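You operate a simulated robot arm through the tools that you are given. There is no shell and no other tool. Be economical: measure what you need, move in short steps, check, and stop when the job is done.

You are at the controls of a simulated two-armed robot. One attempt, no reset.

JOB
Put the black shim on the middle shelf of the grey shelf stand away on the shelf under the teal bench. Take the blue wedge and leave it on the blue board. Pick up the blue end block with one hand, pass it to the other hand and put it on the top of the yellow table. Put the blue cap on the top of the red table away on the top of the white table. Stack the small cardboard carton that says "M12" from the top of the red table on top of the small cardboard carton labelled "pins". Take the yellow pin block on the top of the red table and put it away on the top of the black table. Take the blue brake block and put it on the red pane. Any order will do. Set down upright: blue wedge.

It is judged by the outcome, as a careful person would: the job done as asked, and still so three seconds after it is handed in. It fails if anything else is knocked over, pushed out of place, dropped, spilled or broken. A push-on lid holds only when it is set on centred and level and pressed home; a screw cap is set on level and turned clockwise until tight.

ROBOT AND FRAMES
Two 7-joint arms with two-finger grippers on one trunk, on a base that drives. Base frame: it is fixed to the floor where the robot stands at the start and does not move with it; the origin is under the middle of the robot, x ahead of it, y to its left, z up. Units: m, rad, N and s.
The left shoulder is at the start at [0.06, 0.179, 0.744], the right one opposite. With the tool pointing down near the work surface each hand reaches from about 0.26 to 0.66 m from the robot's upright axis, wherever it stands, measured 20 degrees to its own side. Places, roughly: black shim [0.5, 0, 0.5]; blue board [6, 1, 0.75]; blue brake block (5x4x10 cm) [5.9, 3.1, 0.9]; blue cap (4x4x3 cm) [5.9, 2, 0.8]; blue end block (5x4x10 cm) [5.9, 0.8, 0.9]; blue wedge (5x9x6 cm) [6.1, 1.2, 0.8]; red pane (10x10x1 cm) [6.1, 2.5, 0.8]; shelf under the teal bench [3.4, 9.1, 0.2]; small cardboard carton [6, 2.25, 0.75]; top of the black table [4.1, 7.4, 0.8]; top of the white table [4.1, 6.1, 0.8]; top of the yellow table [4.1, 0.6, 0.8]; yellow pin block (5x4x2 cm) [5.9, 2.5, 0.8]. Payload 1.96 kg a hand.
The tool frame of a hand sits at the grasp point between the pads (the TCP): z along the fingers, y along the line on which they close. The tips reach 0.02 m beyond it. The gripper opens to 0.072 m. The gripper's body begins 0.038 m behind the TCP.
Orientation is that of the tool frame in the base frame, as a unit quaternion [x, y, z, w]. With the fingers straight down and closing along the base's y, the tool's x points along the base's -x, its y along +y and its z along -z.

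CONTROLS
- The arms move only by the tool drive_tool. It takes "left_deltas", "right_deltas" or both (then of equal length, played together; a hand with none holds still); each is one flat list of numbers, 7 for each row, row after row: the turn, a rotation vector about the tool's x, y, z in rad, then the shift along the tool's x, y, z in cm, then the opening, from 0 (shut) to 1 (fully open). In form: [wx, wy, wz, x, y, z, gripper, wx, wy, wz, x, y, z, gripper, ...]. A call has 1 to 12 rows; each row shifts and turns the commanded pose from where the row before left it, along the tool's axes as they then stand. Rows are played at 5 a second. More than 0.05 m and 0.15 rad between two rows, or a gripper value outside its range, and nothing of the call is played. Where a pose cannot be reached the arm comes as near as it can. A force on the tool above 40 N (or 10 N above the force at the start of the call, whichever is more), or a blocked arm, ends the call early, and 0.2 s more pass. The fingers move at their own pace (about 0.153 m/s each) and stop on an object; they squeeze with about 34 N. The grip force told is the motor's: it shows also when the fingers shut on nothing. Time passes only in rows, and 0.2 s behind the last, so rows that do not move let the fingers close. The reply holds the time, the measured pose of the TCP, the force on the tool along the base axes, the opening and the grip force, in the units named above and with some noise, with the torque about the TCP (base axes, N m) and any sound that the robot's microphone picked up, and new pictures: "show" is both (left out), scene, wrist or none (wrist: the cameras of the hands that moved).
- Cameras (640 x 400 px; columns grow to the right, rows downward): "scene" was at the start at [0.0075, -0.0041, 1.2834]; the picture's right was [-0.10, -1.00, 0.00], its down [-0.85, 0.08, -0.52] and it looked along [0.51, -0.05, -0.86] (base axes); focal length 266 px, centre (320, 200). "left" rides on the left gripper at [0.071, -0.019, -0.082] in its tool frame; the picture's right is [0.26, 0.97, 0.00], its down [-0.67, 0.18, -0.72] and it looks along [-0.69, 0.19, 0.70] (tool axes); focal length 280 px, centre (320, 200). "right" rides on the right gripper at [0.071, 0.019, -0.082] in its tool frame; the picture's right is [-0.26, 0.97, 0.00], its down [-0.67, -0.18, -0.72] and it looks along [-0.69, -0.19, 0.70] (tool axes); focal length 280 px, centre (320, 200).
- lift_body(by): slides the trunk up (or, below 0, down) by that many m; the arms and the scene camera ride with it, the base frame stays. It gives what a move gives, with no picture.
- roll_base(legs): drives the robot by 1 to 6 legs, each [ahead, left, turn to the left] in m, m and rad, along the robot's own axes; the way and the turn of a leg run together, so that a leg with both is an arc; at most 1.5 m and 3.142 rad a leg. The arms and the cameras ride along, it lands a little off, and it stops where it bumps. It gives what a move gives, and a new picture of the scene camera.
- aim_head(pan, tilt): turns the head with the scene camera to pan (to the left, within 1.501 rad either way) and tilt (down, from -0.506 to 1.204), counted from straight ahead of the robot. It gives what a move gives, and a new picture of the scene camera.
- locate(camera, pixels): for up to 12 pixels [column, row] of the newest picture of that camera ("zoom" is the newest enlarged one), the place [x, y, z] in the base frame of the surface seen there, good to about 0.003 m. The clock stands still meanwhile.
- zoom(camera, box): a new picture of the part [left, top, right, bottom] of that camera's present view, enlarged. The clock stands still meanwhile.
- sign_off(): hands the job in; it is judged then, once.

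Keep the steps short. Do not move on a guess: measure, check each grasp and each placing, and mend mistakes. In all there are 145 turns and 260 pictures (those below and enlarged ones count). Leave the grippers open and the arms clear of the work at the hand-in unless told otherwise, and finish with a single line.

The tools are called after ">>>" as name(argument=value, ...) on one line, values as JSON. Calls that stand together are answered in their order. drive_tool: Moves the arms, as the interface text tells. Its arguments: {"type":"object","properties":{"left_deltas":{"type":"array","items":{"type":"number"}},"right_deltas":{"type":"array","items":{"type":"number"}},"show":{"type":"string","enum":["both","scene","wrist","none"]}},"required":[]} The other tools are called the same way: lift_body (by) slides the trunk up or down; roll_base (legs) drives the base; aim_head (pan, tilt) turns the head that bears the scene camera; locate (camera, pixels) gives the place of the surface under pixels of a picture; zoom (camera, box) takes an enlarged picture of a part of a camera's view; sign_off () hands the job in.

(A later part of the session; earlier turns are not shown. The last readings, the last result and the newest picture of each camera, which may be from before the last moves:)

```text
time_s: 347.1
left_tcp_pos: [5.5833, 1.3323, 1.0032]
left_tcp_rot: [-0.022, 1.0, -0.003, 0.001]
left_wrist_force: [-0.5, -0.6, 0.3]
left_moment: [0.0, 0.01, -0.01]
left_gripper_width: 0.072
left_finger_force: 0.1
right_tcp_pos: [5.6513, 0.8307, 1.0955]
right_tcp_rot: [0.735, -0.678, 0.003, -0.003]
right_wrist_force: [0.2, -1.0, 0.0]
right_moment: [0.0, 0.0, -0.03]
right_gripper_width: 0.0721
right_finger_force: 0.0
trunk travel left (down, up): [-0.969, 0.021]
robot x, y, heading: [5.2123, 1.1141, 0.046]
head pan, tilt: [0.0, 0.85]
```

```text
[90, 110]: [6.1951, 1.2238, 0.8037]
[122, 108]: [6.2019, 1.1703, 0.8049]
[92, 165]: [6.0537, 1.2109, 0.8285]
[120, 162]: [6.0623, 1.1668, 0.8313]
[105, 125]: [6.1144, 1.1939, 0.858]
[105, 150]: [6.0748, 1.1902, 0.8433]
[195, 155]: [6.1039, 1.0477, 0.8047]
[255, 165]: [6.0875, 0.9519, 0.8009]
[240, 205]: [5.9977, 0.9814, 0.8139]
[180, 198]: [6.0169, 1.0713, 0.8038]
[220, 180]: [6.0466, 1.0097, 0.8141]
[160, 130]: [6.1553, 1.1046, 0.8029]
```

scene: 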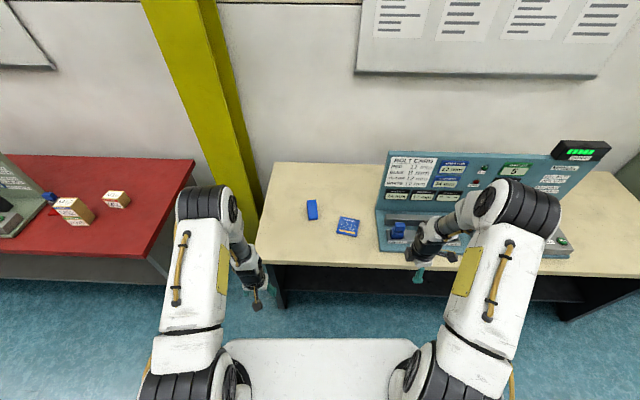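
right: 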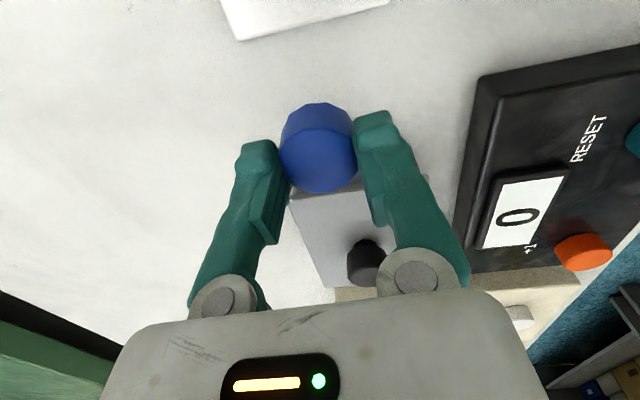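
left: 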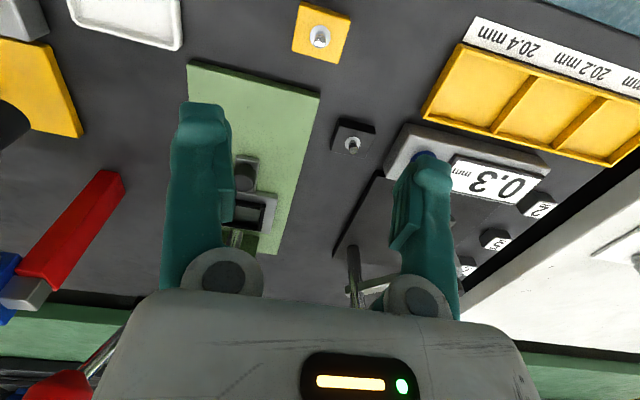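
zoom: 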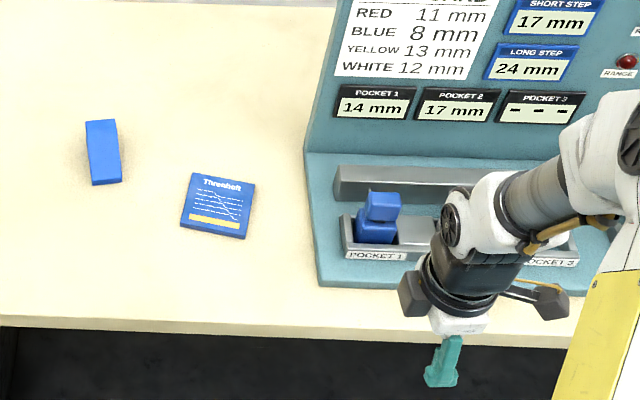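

Wedge (back tall ~0.863, front low) at x 6.045–6.135, y 1.167–1.215; board centre ≈(6.046,1.01), top 0.814; end block in pocket 1. I raise both hands relative to the trunk, retract the right, then lower the trunk and drive in with the left hand toward the wedge.

>>> drive_tool(right_deltas=[0, 0, 0, 0, 3.5, -2.5, 1, 0, 0, 0, 0, 3.5, -2.5, 1, 0, 0, 0, 0, 3.5, -2.5, 1, 0, 0, 0, 0, 3.5, -2.5, 1, 0, 0, 0, 0, 0, -2, 1], left_deltas=[0, 0, 0, 0, 0, -3, 1, 0, 0, 0, 0, 0, -3, 1, 0, 0, 0, 0, 0, -3, 1, 0, 0, 0, 0, 0, -3, 1, 0, 0, 0, 0, 0, -3, 1], show="none")

>>> lift_body(by=-0.23)

>>> roll_base(legs=[[0, -0.11, -0.046], [0.25, 0, 0]])

```text
time_s: 348.3
left_tcp_pos: [5.5824, 1.3328, 1.1529]
left_tcp_rot: [-0.024, 1.0, -0.003, 0.001]
left_wrist_force: [-0.2, -0.1, 0.5]
left_moment: [0.04, 0.03, -0.01]
left_gripper_width: 0.0721
left_finger_force: 0.2
right_tcp_pos: [5.5088, 0.8219, 1.2121]
right_tcp_rot: [0.735, -0.679, 0.004, -0.004]
right_wrist_force: [-0.5, 0.0, -0.4]
right_moment: [-0.02, 0.02, -0.01]
right_gripper_width: 0.0719
right_finger_force: 0.1
trunk travel left (down, up): [-0.969, 0.021]
robot x, y, heading: [5.2176, 1.1095, 0.042]
head pan, tilt: [0.0, 0.85]
```

```text
time_s: 350.7
left_tcp_pos: [5.5839, 1.3331, 0.9217]
left_tcp_rot: [-0.023, 1.0, -0.003, 0.001]
left_wrist_force: [-0.1, 0.1, -0.3]
left_moment: [0.0, -0.02, -0.03]
left_gripper_width: 0.0718
left_finger_force: 0.0
right_tcp_pos: [5.5092, 0.8231, 0.9813]
right_tcp_rot: [0.734, -0.68, 0.003, -0.002]
right_wrist_force: [0.9, -0.1, -0.4]
right_moment: [0.02, 0.02, 0.01]
right_gripper_width: 0.0717
right_finger_force: 0.1
trunk travel left (down, up): [-0.739, 0.251]
robot x, y, heading: [5.211, 1.1176, 0.043]
head pan, tilt: [0.0, 0.85]
```

```text
time_s: 353.4
left_tcp_pos: [5.8487, 1.2055, 0.9224]
left_tcp_rot: [-0.001, 1.0, -0.003, 0.001]
left_wrist_force: [0.0, 0.3, 0.2]
left_moment: [0.0, 0.01, 0.0]
left_gripper_width: 0.0719
left_finger_force: 0.1
right_tcp_pos: [5.7542, 0.6988, 0.9818]
right_tcp_rot: [0.719, -0.695, 0.004, -0.003]
right_wrist_force: [-1.1, 0.0, -0.6]
right_moment: [-0.01, -0.01, 0.0]
right_gripper_width: 0.0717
right_finger_force: 0.0
trunk travel left (down, up): [-0.739, 0.251]
robot x, y, heading: [5.4717, 1.0034, 0.002]
head pan, tilt: [0.0, 0.85]
```

scene: 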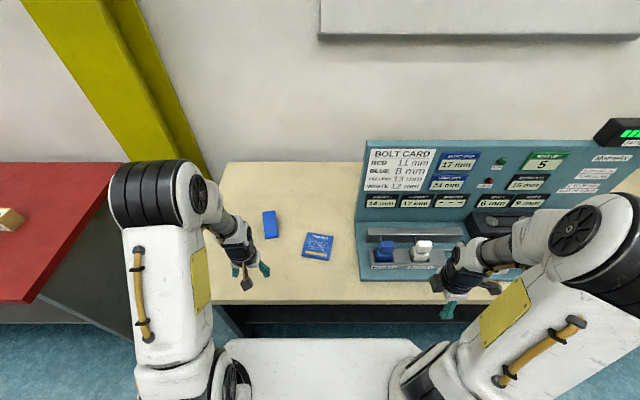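

>>> zoom(camera="scene", box=[250, 195, 450, 295])

>>> locate(camera="zoom", pixels=[[44, 115], [82, 112], [86, 155], [50, 157], [86, 190], [52, 195], [184, 188], [266, 193], [255, 266], [168, 255], [440, 215], [440, 250]])

```text
3.20 times, centred on (350, 245) of scene
```

zoom: 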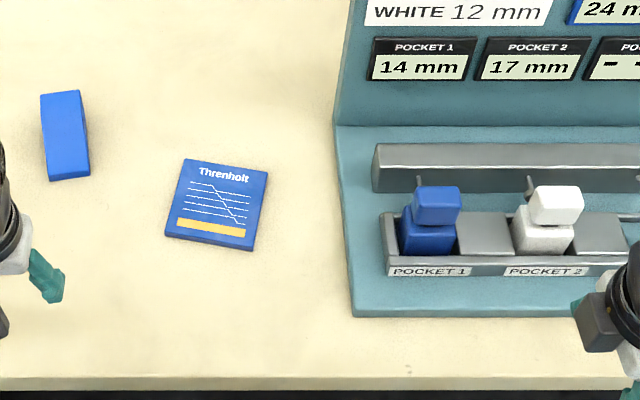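

```text
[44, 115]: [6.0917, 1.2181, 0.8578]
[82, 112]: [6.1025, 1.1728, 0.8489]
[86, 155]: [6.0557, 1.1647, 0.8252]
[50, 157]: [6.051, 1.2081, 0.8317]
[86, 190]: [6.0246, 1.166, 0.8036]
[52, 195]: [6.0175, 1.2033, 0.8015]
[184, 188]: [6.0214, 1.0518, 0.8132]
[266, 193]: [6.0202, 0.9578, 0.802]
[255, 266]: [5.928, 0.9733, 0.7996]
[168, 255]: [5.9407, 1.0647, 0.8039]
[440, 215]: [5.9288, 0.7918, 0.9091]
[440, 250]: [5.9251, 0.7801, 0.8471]
```

>>> locate(camera="zoom", pixels=[[44, 95], [77, 92], [87, 172], [52, 178], [83, 135], [46, 140], [188, 163], [264, 175], [250, 245], [169, 235], [437, 190], [420, 240]])

```text
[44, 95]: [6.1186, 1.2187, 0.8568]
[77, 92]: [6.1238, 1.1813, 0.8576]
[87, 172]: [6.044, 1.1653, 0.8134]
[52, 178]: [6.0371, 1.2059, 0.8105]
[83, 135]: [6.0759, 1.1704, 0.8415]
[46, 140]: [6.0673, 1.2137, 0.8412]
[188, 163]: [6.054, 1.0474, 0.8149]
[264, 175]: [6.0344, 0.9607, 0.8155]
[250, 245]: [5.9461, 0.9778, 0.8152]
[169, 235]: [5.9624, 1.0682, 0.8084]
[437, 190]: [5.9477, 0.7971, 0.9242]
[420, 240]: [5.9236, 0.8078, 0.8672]
```

Board centre (5.999,1.0135), top 0.8145; wedge centre (6.081,1.193), yaw ≈+0.16. Left hand: yaw to match and go above the wedge.

>>> drive_tool(left_deltas=[0, 0, -0.08, 0, 0, 0, 1, 0, 0, -0.08, 0, 0, 0, 1, 0, 0, 0, -3.8, -0.81, 0, 1, 0, 0, 0, -3.8, -0.81, 0, 1, 0, 0, 0, -3.8, -0.81, 0, 1, 0, 0, 0, -3.8, -0.81, 0, 1, 0, 0, 0, -3.8, -0.81, 0.5, 1, 0, 0, 0, -3.8, -0.81, 0.5, 1, 0, 0, 0, 0, 0, 0, 1])

```text
time_s: 355.4
left_tcp_pos: [6.0716, 1.1908, 0.9142]
left_tcp_rot: [-0.08, 0.997, -0.004, 0.001]
left_wrist_force: [0.0, -0.5, -0.2]
left_moment: [0.0, 0.0, -0.01]
left_gripper_width: 0.072
left_finger_force: 0.0
left hand out of reach, approached as far as the arm can: row 8
right_tcp_pos: [5.7527, 0.6978, 0.9813]
right_tcp_rot: [0.719, -0.695, 0.005, -0.003]
right_wrist_force: [-0.2, 0.1, -0.3]
right_moment: [-0.02, -0.03, 0.0]
right_gripper_width: 0.0721
right_finger_force: 0.0
trunk travel left (down, up): [-0.739, 0.251]
robot x, y, heading: [5.4732, 1.0089, -0.0]
head pan, tilt: [0.0, 0.85]
```

scene: 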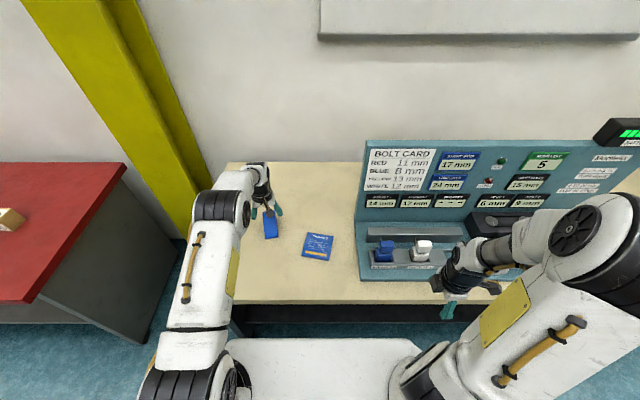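
left: 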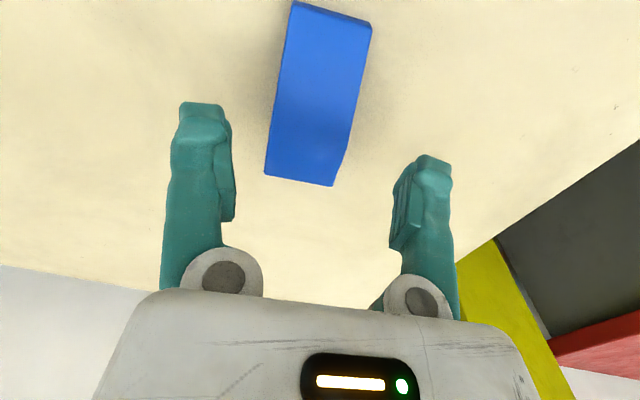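

>>> locate(camera="left", pixels=[[296, 12], [365, 27], [270, 170], [332, 180], [285, 80], [350, 95]])

>>> roll_base(legs=[[0.015, 0, 0]])

```text
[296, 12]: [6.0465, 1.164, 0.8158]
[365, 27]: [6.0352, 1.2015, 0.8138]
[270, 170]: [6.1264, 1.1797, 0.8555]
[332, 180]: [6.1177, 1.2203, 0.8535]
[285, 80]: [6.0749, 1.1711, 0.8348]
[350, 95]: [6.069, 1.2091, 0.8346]
```

```text
time_s: 356.1
left_tcp_pos: [6.0852, 1.1916, 0.9151]
left_tcp_rot: [-0.08, 0.997, -0.004, 0.002]
left_wrist_force: [-0.1, 0.1, -0.1]
left_moment: [0.01, -0.02, -0.01]
left_gripper_width: 0.0722
left_finger_force: 0.2
right_tcp_pos: [5.765, 0.6979, 0.9835]
right_tcp_rot: [0.72, -0.694, 0.004, -0.004]
right_wrist_force: [0.2, -0.9, 1.1]
right_moment: [0.0, 0.02, 0.01]
right_gripper_width: 0.072
right_finger_force: 0.0
trunk travel left (down, up): [-0.739, 0.251]
robot x, y, heading: [5.484, 1.001, -0.002]
head pan, tilt: [0.0, 0.85]
```

scene: 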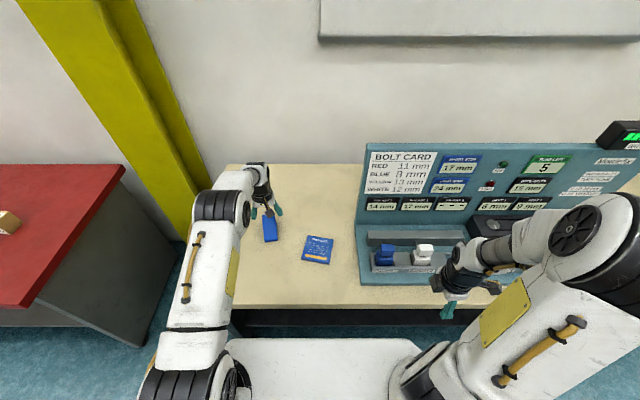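

>>> lift_body(by=-0.083)

>>> drive_tool(left_deltas=[0, 0, -0.05, 0, 0, 0, 1, 0, 0, 0, 0, 0, 0, 1, 0, 0, 0, 0, 0, 0, 0, 0, 0, 0, 0, 0, 0, 0, 0, 0, 0, 0, 0, 0, 0], show="wrist")

```text
time_s: 357.3
left_tcp_pos: [6.0864, 1.1914, 0.8313]
left_tcp_rot: [-0.08, 0.997, -0.003, 0.001]
left_wrist_force: [-0.3, -0.3, -0.3]
left_moment: [0.0, 0.01, 0.0]
left_gripper_width: 0.0719
left_finger_force: 0.0
right_tcp_pos: [5.7672, 0.6976, 0.8993]
right_tcp_rot: [0.72, -0.694, 0.003, -0.004]
right_wrist_force: [-0.3, 0.1, 0.3]
right_moment: [0.03, -0.01, -0.01]
right_gripper_width: 0.0718
right_finger_force: 0.1
trunk travel left (down, up): [-0.656, 0.334]
robot x, y, heading: [5.49, 1.0031, -0.001]
head pan, tilt: [0.0, 0.85]
```

```text
time_s: 358.5
left_tcp_pos: [6.0866, 1.1916, 0.8311]
left_tcp_rot: [-0.106, 0.994, -0.004, 0.0]
left_wrist_force: [0.7, 0.3, 0.1]
left_moment: [-0.07, 0.0, -0.03]
left_gripper_width: 0.0525
left_finger_force: 34.0
right_tcp_pos: [5.768, 0.6986, 0.8992]
right_tcp_rot: [0.72, -0.694, 0.003, -0.003]
right_wrist_force: [-0.1, 0.2, 0.0]
right_moment: [0.02, 0.0, -0.04]
right_gripper_width: 0.0719
right_finger_force: 0.1
trunk travel left (down, up): [-0.656, 0.334]
robot x, y, heading: [5.4868, 1.0039, 0.001]
head pan, tilt: [0.0, 0.85]
```

left: 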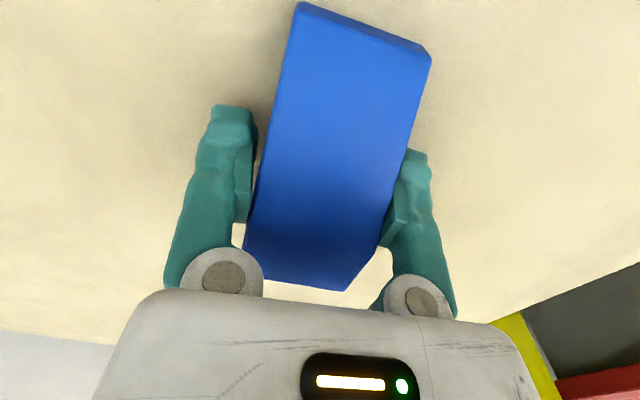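

Wedge gripped. Raise trunk 6 cm, move over the board and yaw to match it (board yaw ≈ −0.22).

>>> lift_body(by=0.06)

>>> drive_tool(left_deltas=[0, 0, 0, 2.36, -3.11, 0, 0, 0, 0, 0, 2.36, -3.11, 0, 0, 0, 0, 0, 2.36, -3.11, 0, 0, 0, 0, 0, 2.36, -3.11, 0, 0, 0, 0, 0, 2.36, -3.11, 0, 0, 0, 0, 0.143, 0, 0, 0, 0, 0, 0, 0.143, 0, 0, 0, 0, 0, 0, 0.143, 0, 0, 0, 0, 0, 0, 0, 0, 0, 0, 0])

>>> zoom(camera="scene", box=[250, 195, 410, 295])

```text
time_s: 359.5
left_tcp_pos: [6.0875, 1.1918, 0.8903]
left_tcp_rot: [-0.105, 0.994, -0.004, 0.001]
left_wrist_force: [-0.4, 0.5, -1.9]
left_moment: [-0.02, 0.02, 0.0]
left_gripper_width: 0.0521
left_finger_force: 33.7
right_tcp_pos: [5.7676, 0.6984, 0.9593]
right_tcp_rot: [0.719, -0.695, 0.003, -0.003]
right_wrist_force: [0.4, -0.4, -1.1]
right_moment: [-0.02, -0.02, 0.02]
right_gripper_width: 0.0722
right_finger_force: 0.1
trunk travel left (down, up): [-0.716, 0.274]
robot x, y, heading: [5.4893, 1.0027, -0.002]
head pan, tilt: [0.0, 0.85]
```

```text
time_s: 361.5
left_tcp_pos: [6.0048, 1.014, 0.8922]
left_tcp_rot: [0.11, 0.994, -0.003, 0.001]
left_wrist_force: [-0.1, 0.5, -1.5]
left_moment: [-0.01, 0.02, -0.02]
left_gripper_width: 0.0523
left_finger_force: 33.9
right_tcp_pos: [5.7678, 0.6991, 0.9589]
right_tcp_rot: [0.72, -0.694, 0.003, -0.003]
right_wrist_force: [-0.1, -0.1, -0.8]
right_moment: [-0.03, 0.04, -0.02]
right_gripper_width: 0.0721
right_finger_force: 0.0
trunk travel left (down, up): [-0.716, 0.274]
robot x, y, heading: [5.4855, 1.0014, -0.0]
head pan, tilt: [0.0, 0.85]
```

scene: 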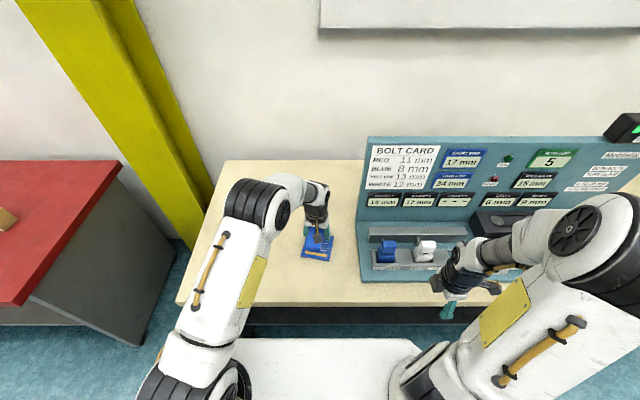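
left: 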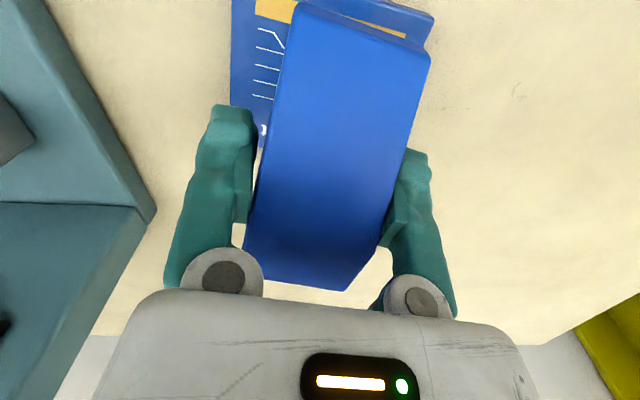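

```text
4.00 times, centred on (330, 245) of scene
```

zoom: 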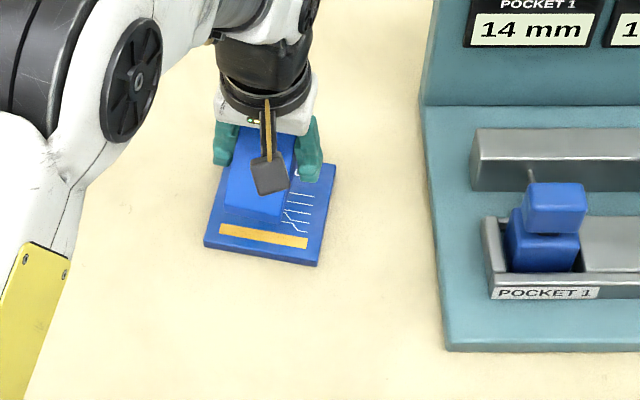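

>>> locate(camera="zoom", pixels=[[228, 205], [282, 211], [230, 190], [208, 238], [316, 260], [330, 170], [217, 180]])

>>> locate(camera="left", pixels=[[302, 8], [425, 50], [250, 245], [345, 285], [237, 20], [237, 95], [430, 15], [320, 150]])

```text
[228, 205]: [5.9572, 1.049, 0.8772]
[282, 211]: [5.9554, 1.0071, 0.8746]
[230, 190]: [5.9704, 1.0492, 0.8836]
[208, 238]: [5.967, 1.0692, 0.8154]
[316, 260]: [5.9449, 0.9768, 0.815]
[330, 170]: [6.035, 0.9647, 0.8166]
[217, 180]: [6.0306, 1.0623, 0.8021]
```

```text
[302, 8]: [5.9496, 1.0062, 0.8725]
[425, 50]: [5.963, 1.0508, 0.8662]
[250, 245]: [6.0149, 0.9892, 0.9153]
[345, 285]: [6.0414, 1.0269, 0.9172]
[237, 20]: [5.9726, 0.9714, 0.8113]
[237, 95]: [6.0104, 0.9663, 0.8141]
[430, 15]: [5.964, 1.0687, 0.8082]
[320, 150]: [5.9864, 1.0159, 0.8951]
```

Centres agree within ~5 mm. Small correction, then lower toward contact.

>>> drive_tool(left_deltas=[0, 0, 0, -0.5, -0.4, 1, 0, 0, 0, 0, 0, 0, 1.5, 0, 0, 0, 0, 0, 0, 1.4, 0, 0, 0, 0, 0, 0, 0.4, 0, 0, 0, 0, 0, 0, 0.3, 0, 0, 0, 0, 0, 0, 0.2, 0, 0, 0, 0, 0, 0, 0, 0], show="none")

```text
time_s: 363.1
left_tcp_pos: [6.0082, 1.0093, 0.8445]
left_tcp_rot: [0.109, 0.994, -0.003, 0.001]
left_wrist_force: [0.1, 0.8, -2.3]
left_moment: [0.01, -0.01, 0.03]
left_gripper_width: 0.0522
left_finger_force: 33.2
right_tcp_pos: [5.7659, 0.6992, 0.9589]
right_tcp_rot: [0.719, -0.695, 0.003, -0.003]
right_wrist_force: [-0.1, 0.2, -0.1]
right_moment: [0.01, 0.0, -0.02]
right_gripper_width: 0.0719
right_finger_force: 0.1
trunk travel left (down, up): [-0.716, 0.274]
robot x, y, heading: [5.4886, 1.0013, 0.001]
head pan, tilt: [0.0, 0.85]
```

>>> drive_tool(left_deltas=[0, 0, 0, 0, 0, 0.15, 0, 0, 0, 0, 0, 0, 0.15, 0, 0, 0, 0, 0, 0, 0.1, 0, 0, 0, 0, 0, 0, 0, 0], show="none")

```text
time_s: 364.1
left_tcp_pos: [6.0084, 1.0077, 0.8426]
left_tcp_rot: [0.107, 0.994, -0.003, 0.005]
left_wrist_force: [6.6, -0.6, 37.0]
left_moment: [-0.62, 0.98, 0.08]
left_gripper_width: 0.0525
left_finger_force: 34.5
right_tcp_pos: [5.7662, 0.699, 0.96]
right_tcp_rot: [0.719, -0.695, 0.004, -0.005]
right_wrist_force: [-0.3, 0.5, 0.4]
right_moment: [0.02, -0.02, 0.02]
right_gripper_width: 0.0719
right_finger_force: 0.2
trunk travel left (down, up): [-0.716, 0.274]
robot x, y, heading: [5.4843, 1.0038, -0.0]
head pan, tilt: [0.0, 0.85]
```

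Contact. Ease up 1.5 mm, open, lift clear and back the hand away.

>>> drive_tool(left_deltas=[0, 0, 0, 0, 0, -0.2, 0, 0, 0, 0, 0, 0, 0, 0.75, 0, 0, 0, 0, 0, 0, 1, 0, 0, 0, 0, 0, 0, 1, 0, 0, 0, 0, 0, -2, 1, 0, 0, 0, 0, 0, -3, 1, 0, 0, 0, 0, 0, -4, 1, 0, 0, 0, 3, 2, -2, 1, 0, 0, 0, 3, 2, 0, 1, 0, 0, 0, 3, 2, 0, 1])

>>> zoom(camera="scene", box=[280, 190, 480, 300])

```text
time_s: 366.3
left_tcp_pos: [5.9299, 1.0906, 0.9509]
left_tcp_rot: [0.109, 0.994, -0.003, 0.002]
left_wrist_force: [-0.1, 0.0, 0.3]
left_moment: [-0.02, -0.01, 0.0]
left_gripper_width: 0.0721
left_finger_force: 0.1
right_tcp_pos: [5.7672, 0.6999, 0.959]
right_tcp_rot: [0.719, -0.695, 0.004, -0.003]
right_wrist_force: [-0.4, -0.4, 0.3]
right_moment: [0.02, 0.01, 0.0]
right_gripper_width: 0.0719
right_finger_force: 0.0
trunk travel left (down, up): [-0.716, 0.274]
robot x, y, heading: [5.4857, 1.0009, 0.003]
head pan, tilt: [0.0, 0.85]
```

scene: 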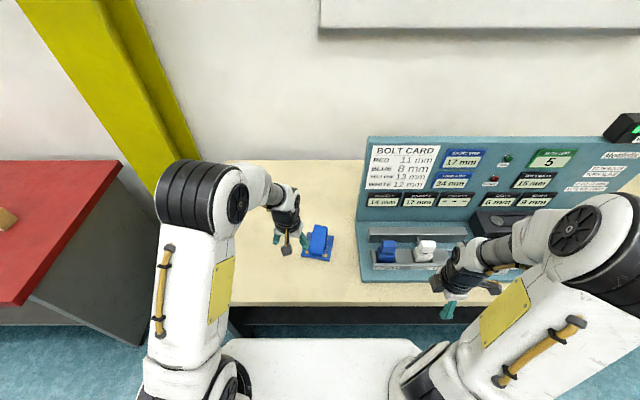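
left: 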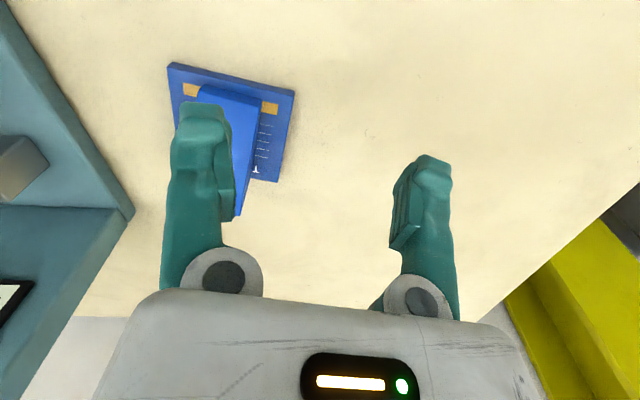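

```text
3.20 times, centred on (380, 245) of scene
```

zoom: 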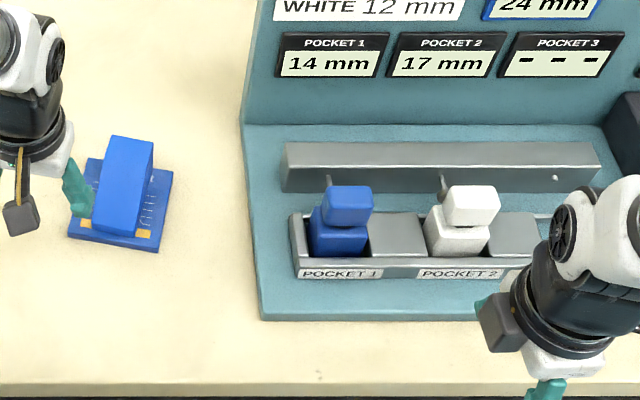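

Wedge stands upright on the board. Now the end block: left hand will pick its knob from above; the right will later take the body at ~48° pitch. I level the left yaw, restore the right hand's yaw, raise the trunk and strafe right.

>>> drive_tool(left_deltas=[0, 0, -0.11, 0, 0, 0, 1, 0, 0, -0.11, 0, 0, 0, 1, 0, 0, 0, 0, 0, 0, 1, 0, 0, 0, 0, 0, 0, 1, 0, 0, 0, 0, 0, 0, 1, 0, 0, 0, 0, 0, 0, 1, 0, 0, 0, 0, 0, 0, 1, 0, 0, 0, 0, 0, 0, 1, 0, 0, 0, 0, 0, 0, 1, 0, 0, 0, 0, 0, 0, 1, 0, 0, 0, 0, 0, 0, 1], right_deltas=[0, 0, 0.14, 0, 0, 0, 1, 0, 0, 0.14, 0, 0, 0, 1, 0, 0, 0.14, 0, 0, 0, 1, 0, 0, 0.14, 0, 0, 0, 1, 0, 0, 0.14, 0, 0, 0, 1, 0, 0, 0.14, 0, 0, 0, 1, 0, 0, 0.14, 0, 0, 0, 1, 0, 0, 0.14, 0, 0, 0, 1, 0, 0, 0.14, 0, 0, 0, 1, 0, 0, 0.14, 0, 0, 0, 1, 0, 0, 0.14, 0, 0, 0, 1], show="none")

>>> lift_body(by=0.09)

>>> roll_base(legs=[[0, -0.29, 0]])

>>> zoom(camera="left", box=[0, 0, 640, 400])

```text
time_s: 368.7
left_tcp_pos: [5.9316, 1.088, 0.9512]
left_tcp_rot: [-0.001, 1.0, -0.004, 0.002]
left_wrist_force: [-0.3, 0.1, -0.4]
left_moment: [-0.01, 0.0, -0.02]
left_gripper_width: 0.0719
left_finger_force: 0.1
right_tcp_pos: [5.7669, 0.6981, 0.9582]
right_tcp_rot: [-0.031, 1.0, -0.001, 0.004]
right_wrist_force: [-0.7, 0.0, 0.6]
right_moment: [-0.01, -0.02, -0.03]
right_gripper_width: 0.072
right_finger_force: 0.1
trunk travel left (down, up): [-0.716, 0.274]
robot x, y, heading: [5.4857, 1.0056, -0.002]
head pan, tilt: [0.0, 0.85]
```

```text
time_s: 370.0
left_tcp_pos: [5.9321, 1.0895, 1.0413]
left_tcp_rot: [-0.002, 1.0, -0.004, 0.001]
left_wrist_force: [0.3, -0.8, -0.1]
left_moment: [0.0, 0.01, 0.0]
left_gripper_width: 0.0719
left_finger_force: 0.0
right_tcp_pos: [5.7673, 0.699, 1.0461]
right_tcp_rot: [-0.033, 0.999, -0.001, 0.005]
right_wrist_force: [-0.5, -0.4, 0.5]
right_moment: [0.0, 0.0, -0.04]
right_gripper_width: 0.0722
right_finger_force: 0.0
trunk travel left (down, up): [-0.806, 0.184]
robot x, y, heading: [5.4857, 1.0043, 0.0]
head pan, tilt: [0.0, 0.85]
```

```text
time_s: 372.0
left_tcp_pos: [5.9318, 0.7902, 1.0413]
left_tcp_rot: [0.002, 1.0, -0.003, 0.0]
left_wrist_force: [-0.4, 0.3, 0.2]
left_moment: [0.0, -0.03, 0.02]
left_gripper_width: 0.0719
left_finger_force: 0.1
right_tcp_pos: [5.7642, 0.4014, 1.0483]
right_tcp_rot: [-0.029, 1.0, -0.001, 0.004]
right_wrist_force: [-0.4, -0.2, -0.5]
right_moment: [0.0, -0.01, 0.03]
right_gripper_width: 0.0721
right_finger_force: 0.1
trunk travel left (down, up): [-0.806, 0.184]
robot x, y, heading: [5.4843, 0.7081, -0.004]
head pan, tilt: [0.0, 0.85]
```

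scene: 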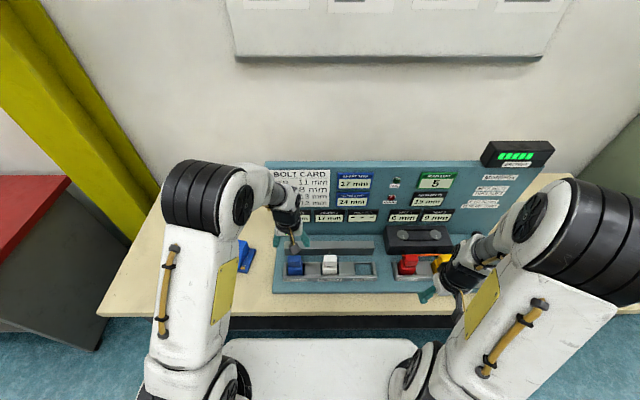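

```text
1.00 times, centred on (320, 200) of left (not enlarged: the box is as wide or as high as the picture)
```

zoom: 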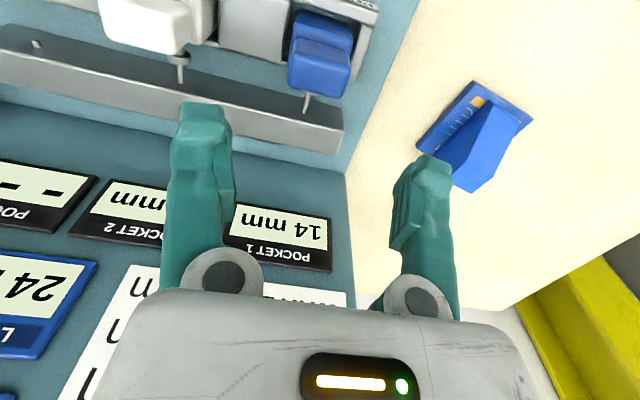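

>>> locate(camera="left", pixels=[[295, 42], [350, 62], [291, 85], [345, 95], [320, 65], [300, 15], [352, 28], [307, 100], [320, 88]])

>>> zoom(camera="left", box=[230, 0, 400, 120])

```text
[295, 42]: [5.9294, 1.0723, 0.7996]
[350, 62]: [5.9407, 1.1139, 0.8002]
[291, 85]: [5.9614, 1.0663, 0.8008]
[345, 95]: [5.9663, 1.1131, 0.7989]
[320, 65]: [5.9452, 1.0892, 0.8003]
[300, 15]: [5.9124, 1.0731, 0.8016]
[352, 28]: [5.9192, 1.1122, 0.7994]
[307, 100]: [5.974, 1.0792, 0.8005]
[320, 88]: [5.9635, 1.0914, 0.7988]
```

```text
3.33 times, centred on (315, 60) of left
```

zoom: 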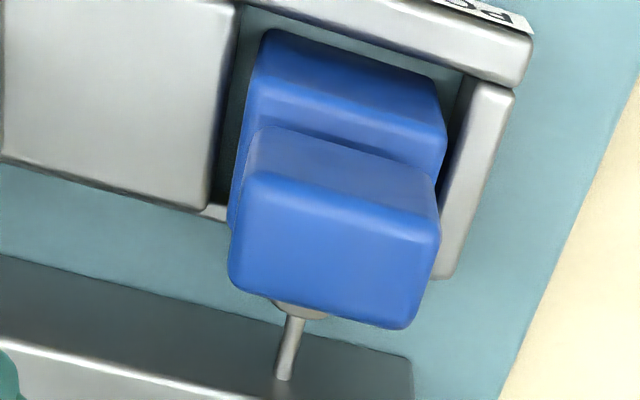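

>>> locate(camera="zoom", pixels=[[235, 270], [410, 320], [250, 185], [435, 225], [330, 250], [260, 140], [285, 370], [290, 330], [380, 370], [300, 60], [440, 120], [100, 290]])

```text
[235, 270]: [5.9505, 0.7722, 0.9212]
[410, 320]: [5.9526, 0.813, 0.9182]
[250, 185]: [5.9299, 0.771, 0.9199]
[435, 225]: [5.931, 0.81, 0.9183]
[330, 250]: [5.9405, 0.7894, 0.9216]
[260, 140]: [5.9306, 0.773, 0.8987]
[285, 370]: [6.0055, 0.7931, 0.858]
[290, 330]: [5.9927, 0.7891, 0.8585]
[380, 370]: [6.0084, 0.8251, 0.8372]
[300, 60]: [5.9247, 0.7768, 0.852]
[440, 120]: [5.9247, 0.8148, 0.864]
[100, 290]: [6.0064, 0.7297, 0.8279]
```

Knob centre (5.942,0.7915), top 0.921; a bolt sticks out at the back (z 0.858), so a straight lift is right. Descend and close the left hand on the upper part of the knob.

>>> drive_tool(left_deltas=[0, 0, 0, -0.5, 0.1, 3.5, 1, 0, 0, 0, -0.5, 0.1, 3.5, 1, 0, 0, 0, 0, 0, 3.5, 1, 0, 0, 0, 0, 0, 2.6, 1, 0, 0, 0, 0, 0, 0, 1, 0, 0, 0, 0, 0, 0, 0, 0, 0, 0, 0, 0, 0, 0, 0, 0, 0, 0, 0, 0, 0], show="wrist")

```text
time_s: 373.8
left_tcp_pos: [5.9429, 0.7918, 0.9102]
left_tcp_rot: [0.002, 1.0, -0.004, 0.002]
left_wrist_force: [-0.9, 0.1, 0.2]
left_moment: [0.04, 0.03, 0.01]
left_gripper_width: 0.0436
left_finger_force: 33.6
right_tcp_pos: [5.765, 0.4011, 1.0471]
right_tcp_rot: [-0.03, 1.0, 0.0, 0.005]
right_wrist_force: [0.2, 0.0, 0.4]
right_moment: [-0.03, 0.02, -0.04]
right_gripper_width: 0.0719
right_finger_force: 0.1
trunk travel left (down, up): [-0.806, 0.184]
robot x, y, heading: [5.4882, 0.7092, -0.004]
head pan, tilt: [0.0, 0.85]
```

left: 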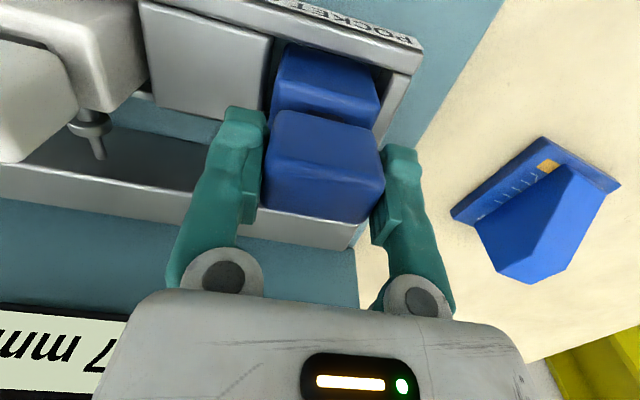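

Gripped. Lift with the trunk and back away into the aisle.

>>> lift_body(by=0.16)

>>> roll_base(legs=[[-0.42, 0, 0]])

>>> zoom(camera="left", box=[0, 0, 640, 400])

```text
time_s: 375.6
left_tcp_pos: [5.9435, 0.7905, 1.0701]
left_tcp_rot: [0.002, 1.0, -0.003, 0.001]
left_wrist_force: [0.5, 0.3, -4.2]
left_moment: [0.0, 0.01, 0.03]
left_gripper_width: 0.0431
left_finger_force: 34.1
right_tcp_pos: [5.7655, 0.4005, 1.2084]
right_tcp_rot: [-0.03, 1.0, 0.0, 0.005]
right_wrist_force: [-0.3, -0.4, -0.5]
right_moment: [-0.02, 0.01, 0.01]
right_gripper_width: 0.072
right_finger_force: 0.1
trunk travel left (down, up): [-0.966, 0.024]
robot x, y, heading: [5.4889, 0.7113, -0.004]
head pan, tilt: [0.0, 0.85]
```

```text
time_s: 378.2
left_tcp_pos: [5.5159, 0.7968, 1.0701]
left_tcp_rot: [-0.003, 1.0, -0.003, 0.0]
left_wrist_force: [0.1, 1.0, -3.5]
left_moment: [-0.03, 0.01, 0.0]
left_gripper_width: 0.0435
left_finger_force: 34.1
right_tcp_pos: [5.3429, 0.4036, 1.208]
right_tcp_rot: [-0.035, 0.999, 0.0, 0.003]
right_wrist_force: [0.3, -0.4, -0.1]
right_moment: [-0.01, -0.02, 0.0]
right_gripper_width: 0.072
right_finger_force: 0.1
trunk travel left (down, up): [-0.966, 0.024]
robot x, y, heading: [5.0581, 0.7097, 0.005]
head pan, tilt: [0.0, 0.85]
```

scene: 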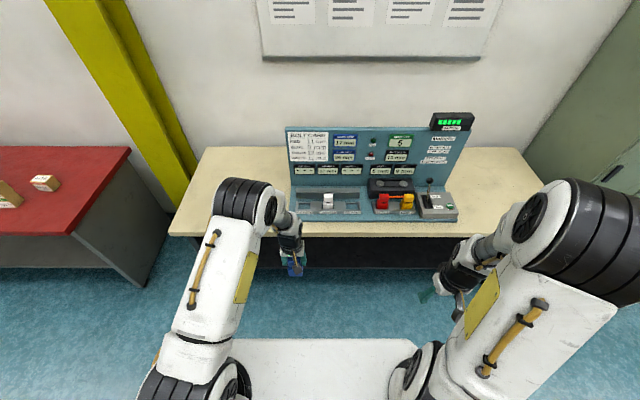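

```text
1.00 times, centred on (320, 200) of left (not enlarged: the box is as wide or as high as the picture)
```

zoom: 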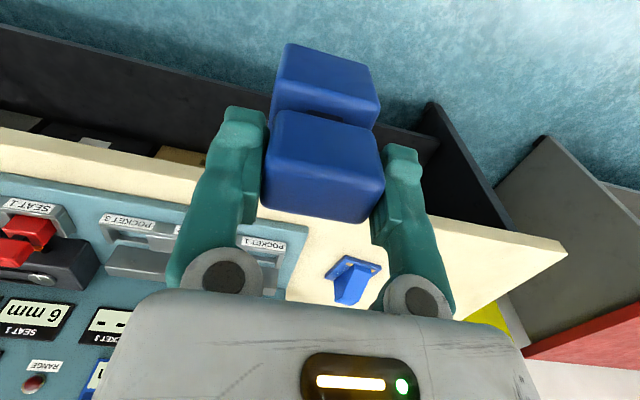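

Block held. I set up the handover: left hand moves out to the middle at z≈1.16; right hand moves in and pitches forward.

>>> drive_tool(left_deltas=[0, 0, 0, -1.8, -1.7, -2.25, 0, 0, 0, 0, -1.8, -1.7, -2.25, 0, 0, 0, 0, -1.8, -1.7, -2.25, 0, 0, 0, 0, -1.8, -1.7, -2.25, 0, 0, 0, 0, 0, 0, 0, 0, 0, 0, 0, 0, 0, 0, 0, 0, 0, 0, 0, 0, 0, 0, 0, 0, 0, 0, 0, 0, 0, 0, 0, 0, 0, 0, 0, 0, 0, 0, 0, 0, 0, 0, 0, 0, 0, 0, 0, 0, 0, 0, 0, 0, 0, 0, 0, 0, 0], right_deltas=[0, 0, 0.07, 0, 0, 0, 1, 0, 0, 0, -2.34, 3.0, 0, 1, 0, 0, 0, -2.34, 3.0, 0, 1, 0, 0, 0, -2.34, 3.0, 0, 1, 0, 0, 0, -2.34, 3.0, 0, 1, 0, 0, 0, -2.34, 3.0, 0, 1, 0, -0.137, 0, 0, 0, 0, 1, 0, -0.137, 0, 0, 0, 0, 1, 0, -0.137, 0, 0, 0, 0, 1, 0, -0.137, 0, 0, 0, 0, 1, 0, -0.137, 0, 0, 0, 0, 1, 0, -0.137, 0, 0, 0, 0, 1])

```text
time_s: 380.8
left_tcp_pos: [5.5908, 0.731, 1.1612]
left_tcp_rot: [-0.003, 1.0, -0.003, 0.0]
left_wrist_force: [-0.1, 0.1, -3.7]
left_moment: [-0.03, 0.02, -0.01]
left_gripper_width: 0.0434
left_finger_force: 33.9
right_tcp_pos: [5.4783, 0.5564, 1.2036]
right_tcp_rot: [-0.001, 0.915, 0.0, 0.403]
right_wrist_force: [0.0, 0.3, -0.2]
right_moment: [0.03, -0.02, -0.02]
right_gripper_width: 0.0718
right_finger_force: 0.2
right hand out of reach, approached as far as the arm can: row 11, 12
trunk travel left (down, up): [-0.966, 0.024]
robot x, y, heading: [5.0599, 0.7068, 0.005]
head pan, tilt: [0.0, 0.85]
```

scene: 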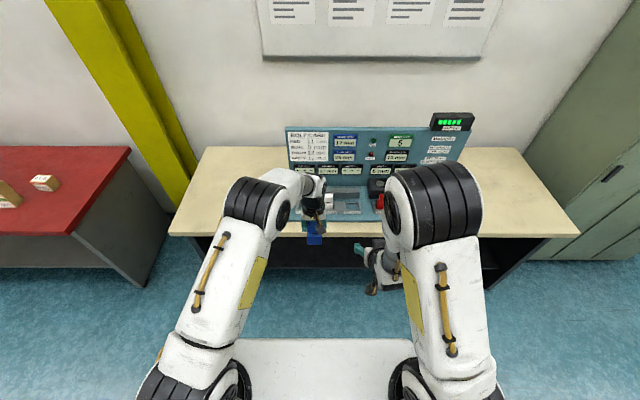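
right: 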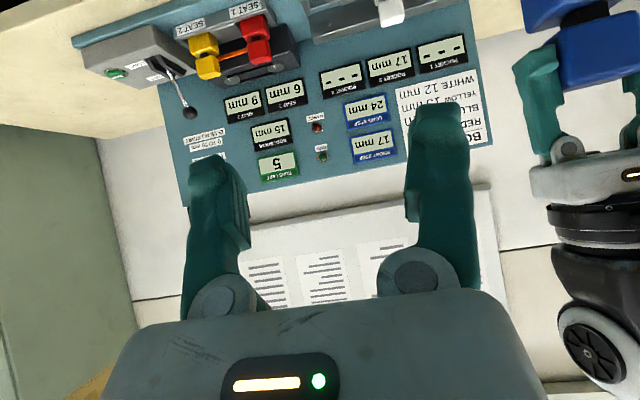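
left: 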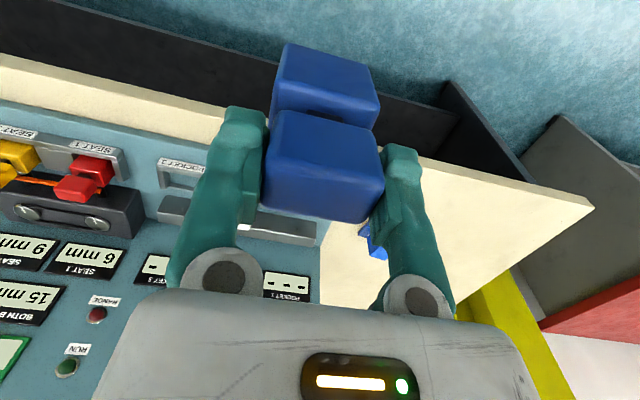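

Right hand is pitched 0.83 rad. Move it to a pre-grasp 12 cm in front of the block's body, below the left camera.

>>> drive_tool(right_deltas=[0, 0, 0, 0.2, 3.5, 0.73, 1, 0, 0, 0, 0.2, 3.5, 0.73, 1, 0, 0, 0, 0.2, 3.5, 0.73, 1, 0, 0, 0, 0.2, 3.5, 0.73, 1, 0, 0, 0, 0.2, 3.5, 0.73, 1, 0, 0, 0, 0, 0, 0, 1])

```text
time_s: 382.2
left_tcp_pos: [5.5898, 0.7284, 1.1626]
left_tcp_rot: [-0.003, 1.0, -0.003, 0.001]
left_wrist_force: [-0.1, -0.6, -3.0]
left_moment: [0.03, 0.01, -0.01]
left_gripper_width: 0.0437
left_finger_force: 34.0
right_tcp_pos: [5.4971, 0.7339, 1.1719]
right_tcp_rot: [-0.001, 0.915, 0.001, 0.403]
right_wrist_force: [-0.7, -0.6, 0.0]
right_moment: [0.03, -0.02, 0.01]
right_gripper_width: 0.0721
right_finger_force: 0.0
trunk travel left (down, up): [-0.966, 0.024]
robot x, y, heading: [5.06, 0.7106, 0.003]
head pan, tilt: [0.0, 0.85]
```

scene: 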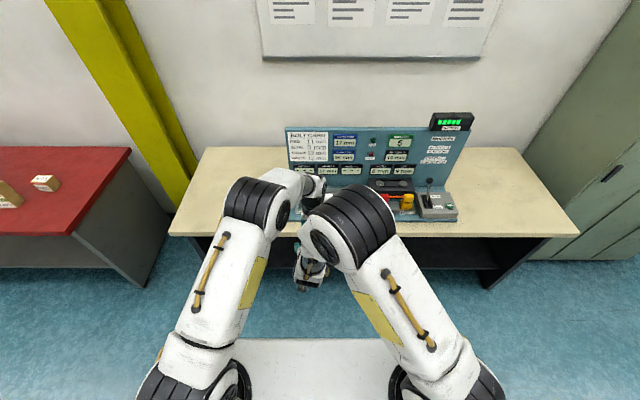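
right: 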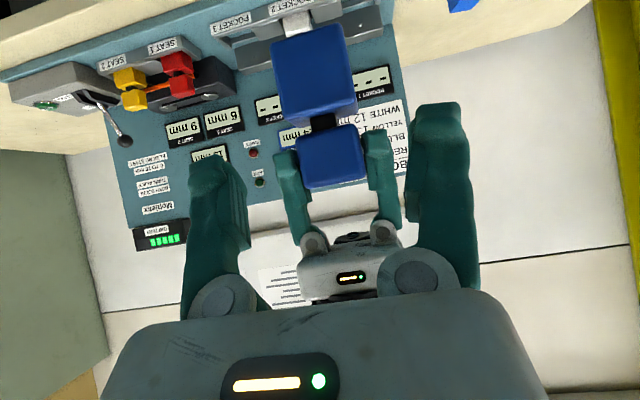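

>>> locate(camera="right", pixels=[[277, 45], [342, 36], [284, 115], [352, 102], [315, 75], [330, 160], [322, 122]])

```text
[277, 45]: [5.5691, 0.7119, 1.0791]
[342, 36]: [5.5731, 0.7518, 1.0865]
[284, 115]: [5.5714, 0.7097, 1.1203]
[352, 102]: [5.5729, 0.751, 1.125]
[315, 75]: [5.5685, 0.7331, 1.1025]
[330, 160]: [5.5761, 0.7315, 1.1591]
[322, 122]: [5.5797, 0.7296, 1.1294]
```

Body front face: y 0.708–0.753, z 1.077–1.123, x 5.571. Advance ~12 cm and close the right hand.

>>> drive_tool(right_deltas=[0, 0, 0, -0.106, -0.06, 2.37, 1, 0, 0, 0, -0.106, -0.06, 2.37, 1, 0, 0, 0, -0.106, -0.06, 2.37, 1, 0, 0, 0, -0.106, -0.06, 2.37, 1, 0, 0, 0, -0.106, -0.06, 2.37, 1, 0, 0, 0, 0, 0, 0, 1], show="wrist")

```text
time_s: 383.6
left_tcp_pos: [5.5901, 0.7305, 1.1627]
left_tcp_rot: [-0.004, 1.0, -0.003, 0.003]
left_wrist_force: [29.0, -1.0, -17.0]
left_moment: [0.01, -0.14, -0.05]
left_gripper_width: 0.0434
left_finger_force: 34.0
right_tcp_pos: [5.5885, 0.7303, 1.0939]
right_tcp_rot: [-0.002, 0.915, 0.001, 0.403]
right_wrist_force: [-30.1, 0.4, 13.1]
right_moment: [-0.03, -1.9, 0.08]
right_gripper_width: 0.0719
right_finger_force: 0.0
trunk travel left (down, up): [-0.966, 0.024]
robot x, y, heading: [5.0561, 0.7071, 0.006]
head pan, tilt: [0.0, 0.85]
```

right: 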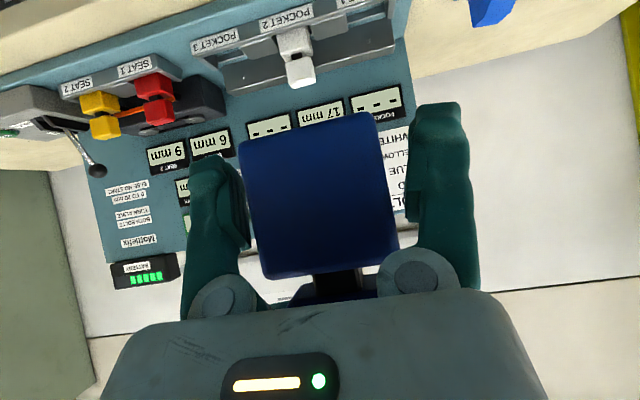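

Palm lightly presses the block (30 N). Back off 9 mm along the fingers, then close the right hand.

>>> drive_tool(right_deltas=[0, 0, 0, 0, 0, -0.5, 1, 0, 0, 0, 0, 0, -0.4, 1, 0, 0, 0, 0, 0, 0, 1], show="none")

```text
time_s: 384.4
left_tcp_pos: [5.5879, 0.7302, 1.1611]
left_tcp_rot: [-0.003, 1.0, -0.004, -0.001]
left_wrist_force: [1.5, -0.4, -2.5]
left_moment: [-0.01, -0.01, 0.02]
left_gripper_width: 0.0433
left_finger_force: 34.1
right_tcp_pos: [5.5835, 0.727, 1.1015]
right_tcp_rot: [0.001, 0.915, 0.0, 0.404]
right_wrist_force: [-0.2, 0.2, 0.5]
right_moment: [0.03, -0.01, 0.04]
right_gripper_width: 0.0721
right_finger_force: 0.1
trunk travel left (down, up): [-0.966, 0.024]
robot x, y, heading: [5.061, 0.7065, 0.009]
head pan, tilt: [0.0, 0.85]
```

>>> drive_tool(right_deltas=[0, 0, 0, 0, 0.3, 0, 1, 0, 0, 0, 0, 0, 0, 0, 0, 0, 0, 0, 0, 0, 0, 0, 0, 0, 0, 0, 0, 0, 0, 0, 0, 0, 0, 0, 0], show="wrist")

```text
time_s: 385.6
left_tcp_pos: [5.59, 0.7308, 1.1619]
left_tcp_rot: [-0.003, 1.0, -0.002, 0.002]
left_wrist_force: [-1.7, 10.4, -3.3]
left_moment: [0.28, 0.13, -0.15]
left_gripper_width: 0.0431
left_finger_force: 34.4
right_tcp_pos: [5.5813, 0.7298, 1.1017]
right_tcp_rot: [0.001, 0.915, -0.001, 0.404]
right_wrist_force: [1.8, -10.5, -0.7]
right_moment: [0.41, 0.01, 0.1]
right_gripper_width: 0.0568
right_finger_force: 34.1
trunk travel left (down, up): [-0.966, 0.024]
robot x, y, heading: [5.0621, 0.7061, 0.012]
head pan, tilt: [0.0, 0.85]
```

right: 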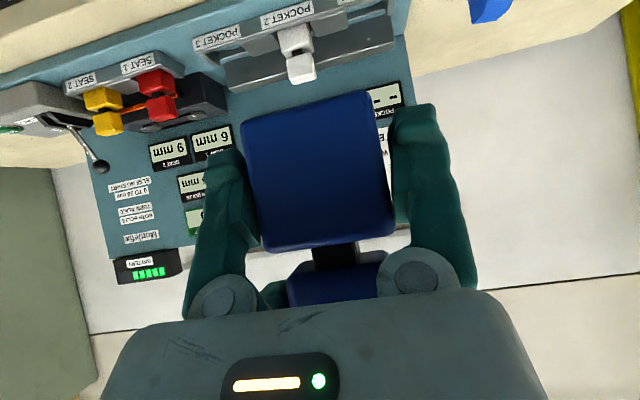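

Both hands hold it. Now the left opens and withdraws upward, then aside.

>>> drive_tool(left_deltas=[0, 0, 0, 0, 0, 0, 0.7, 0, 0, 0, 0, 0, 0, 1, 0, 0, 0, 0, 0, 0, 1, 0, 0, 0, 0, 0, -1, 1, 0, 0, 0, 0, 0, -2, 1, 0, 0, 0, 0, 0, -2, 1, 0, 0, 0, 0, 2, -1, 1, 0, 0, 0, 0, 4, 0, 1, 0, 0, 0, 0, 4, 0, 1, 0, 0, 0, 1, 4, 0, 1, 0, 0, 0, 2, 4, 0, 1])

```text
time_s: 388.0
left_tcp_pos: [5.5528, 0.913, 1.2202]
left_tcp_rot: [-0.004, 1.0, -0.003, 0.002]
left_wrist_force: [0.3, 0.6, 0.6]
left_moment: [-0.01, 0.02, -0.01]
left_gripper_width: 0.072
left_finger_force: 0.1
right_tcp_pos: [5.5803, 0.7317, 1.1019]
right_tcp_rot: [0.0, 0.914, -0.001, 0.405]
right_wrist_force: [0.3, 0.5, -0.4]
right_moment: [0.0, 0.04, -0.02]
right_gripper_width: 0.0569
right_finger_force: 34.3
trunk travel left (down, up): [-0.966, 0.024]
robot x, y, heading: [5.0586, 0.7108, 0.007]
head pan, tilt: [0.0, 0.85]
```

scene: 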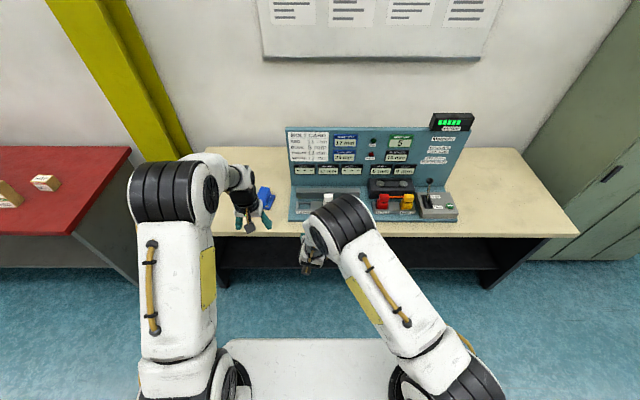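
left: 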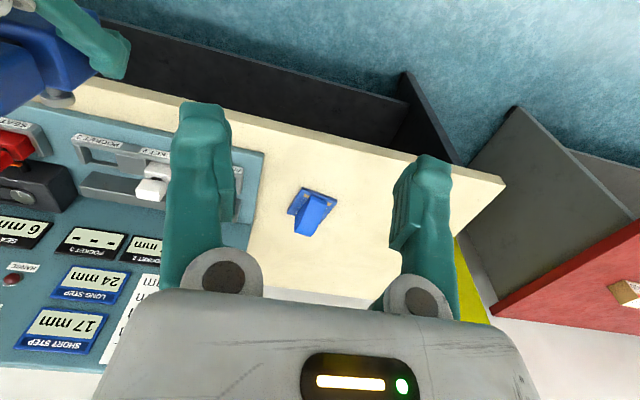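

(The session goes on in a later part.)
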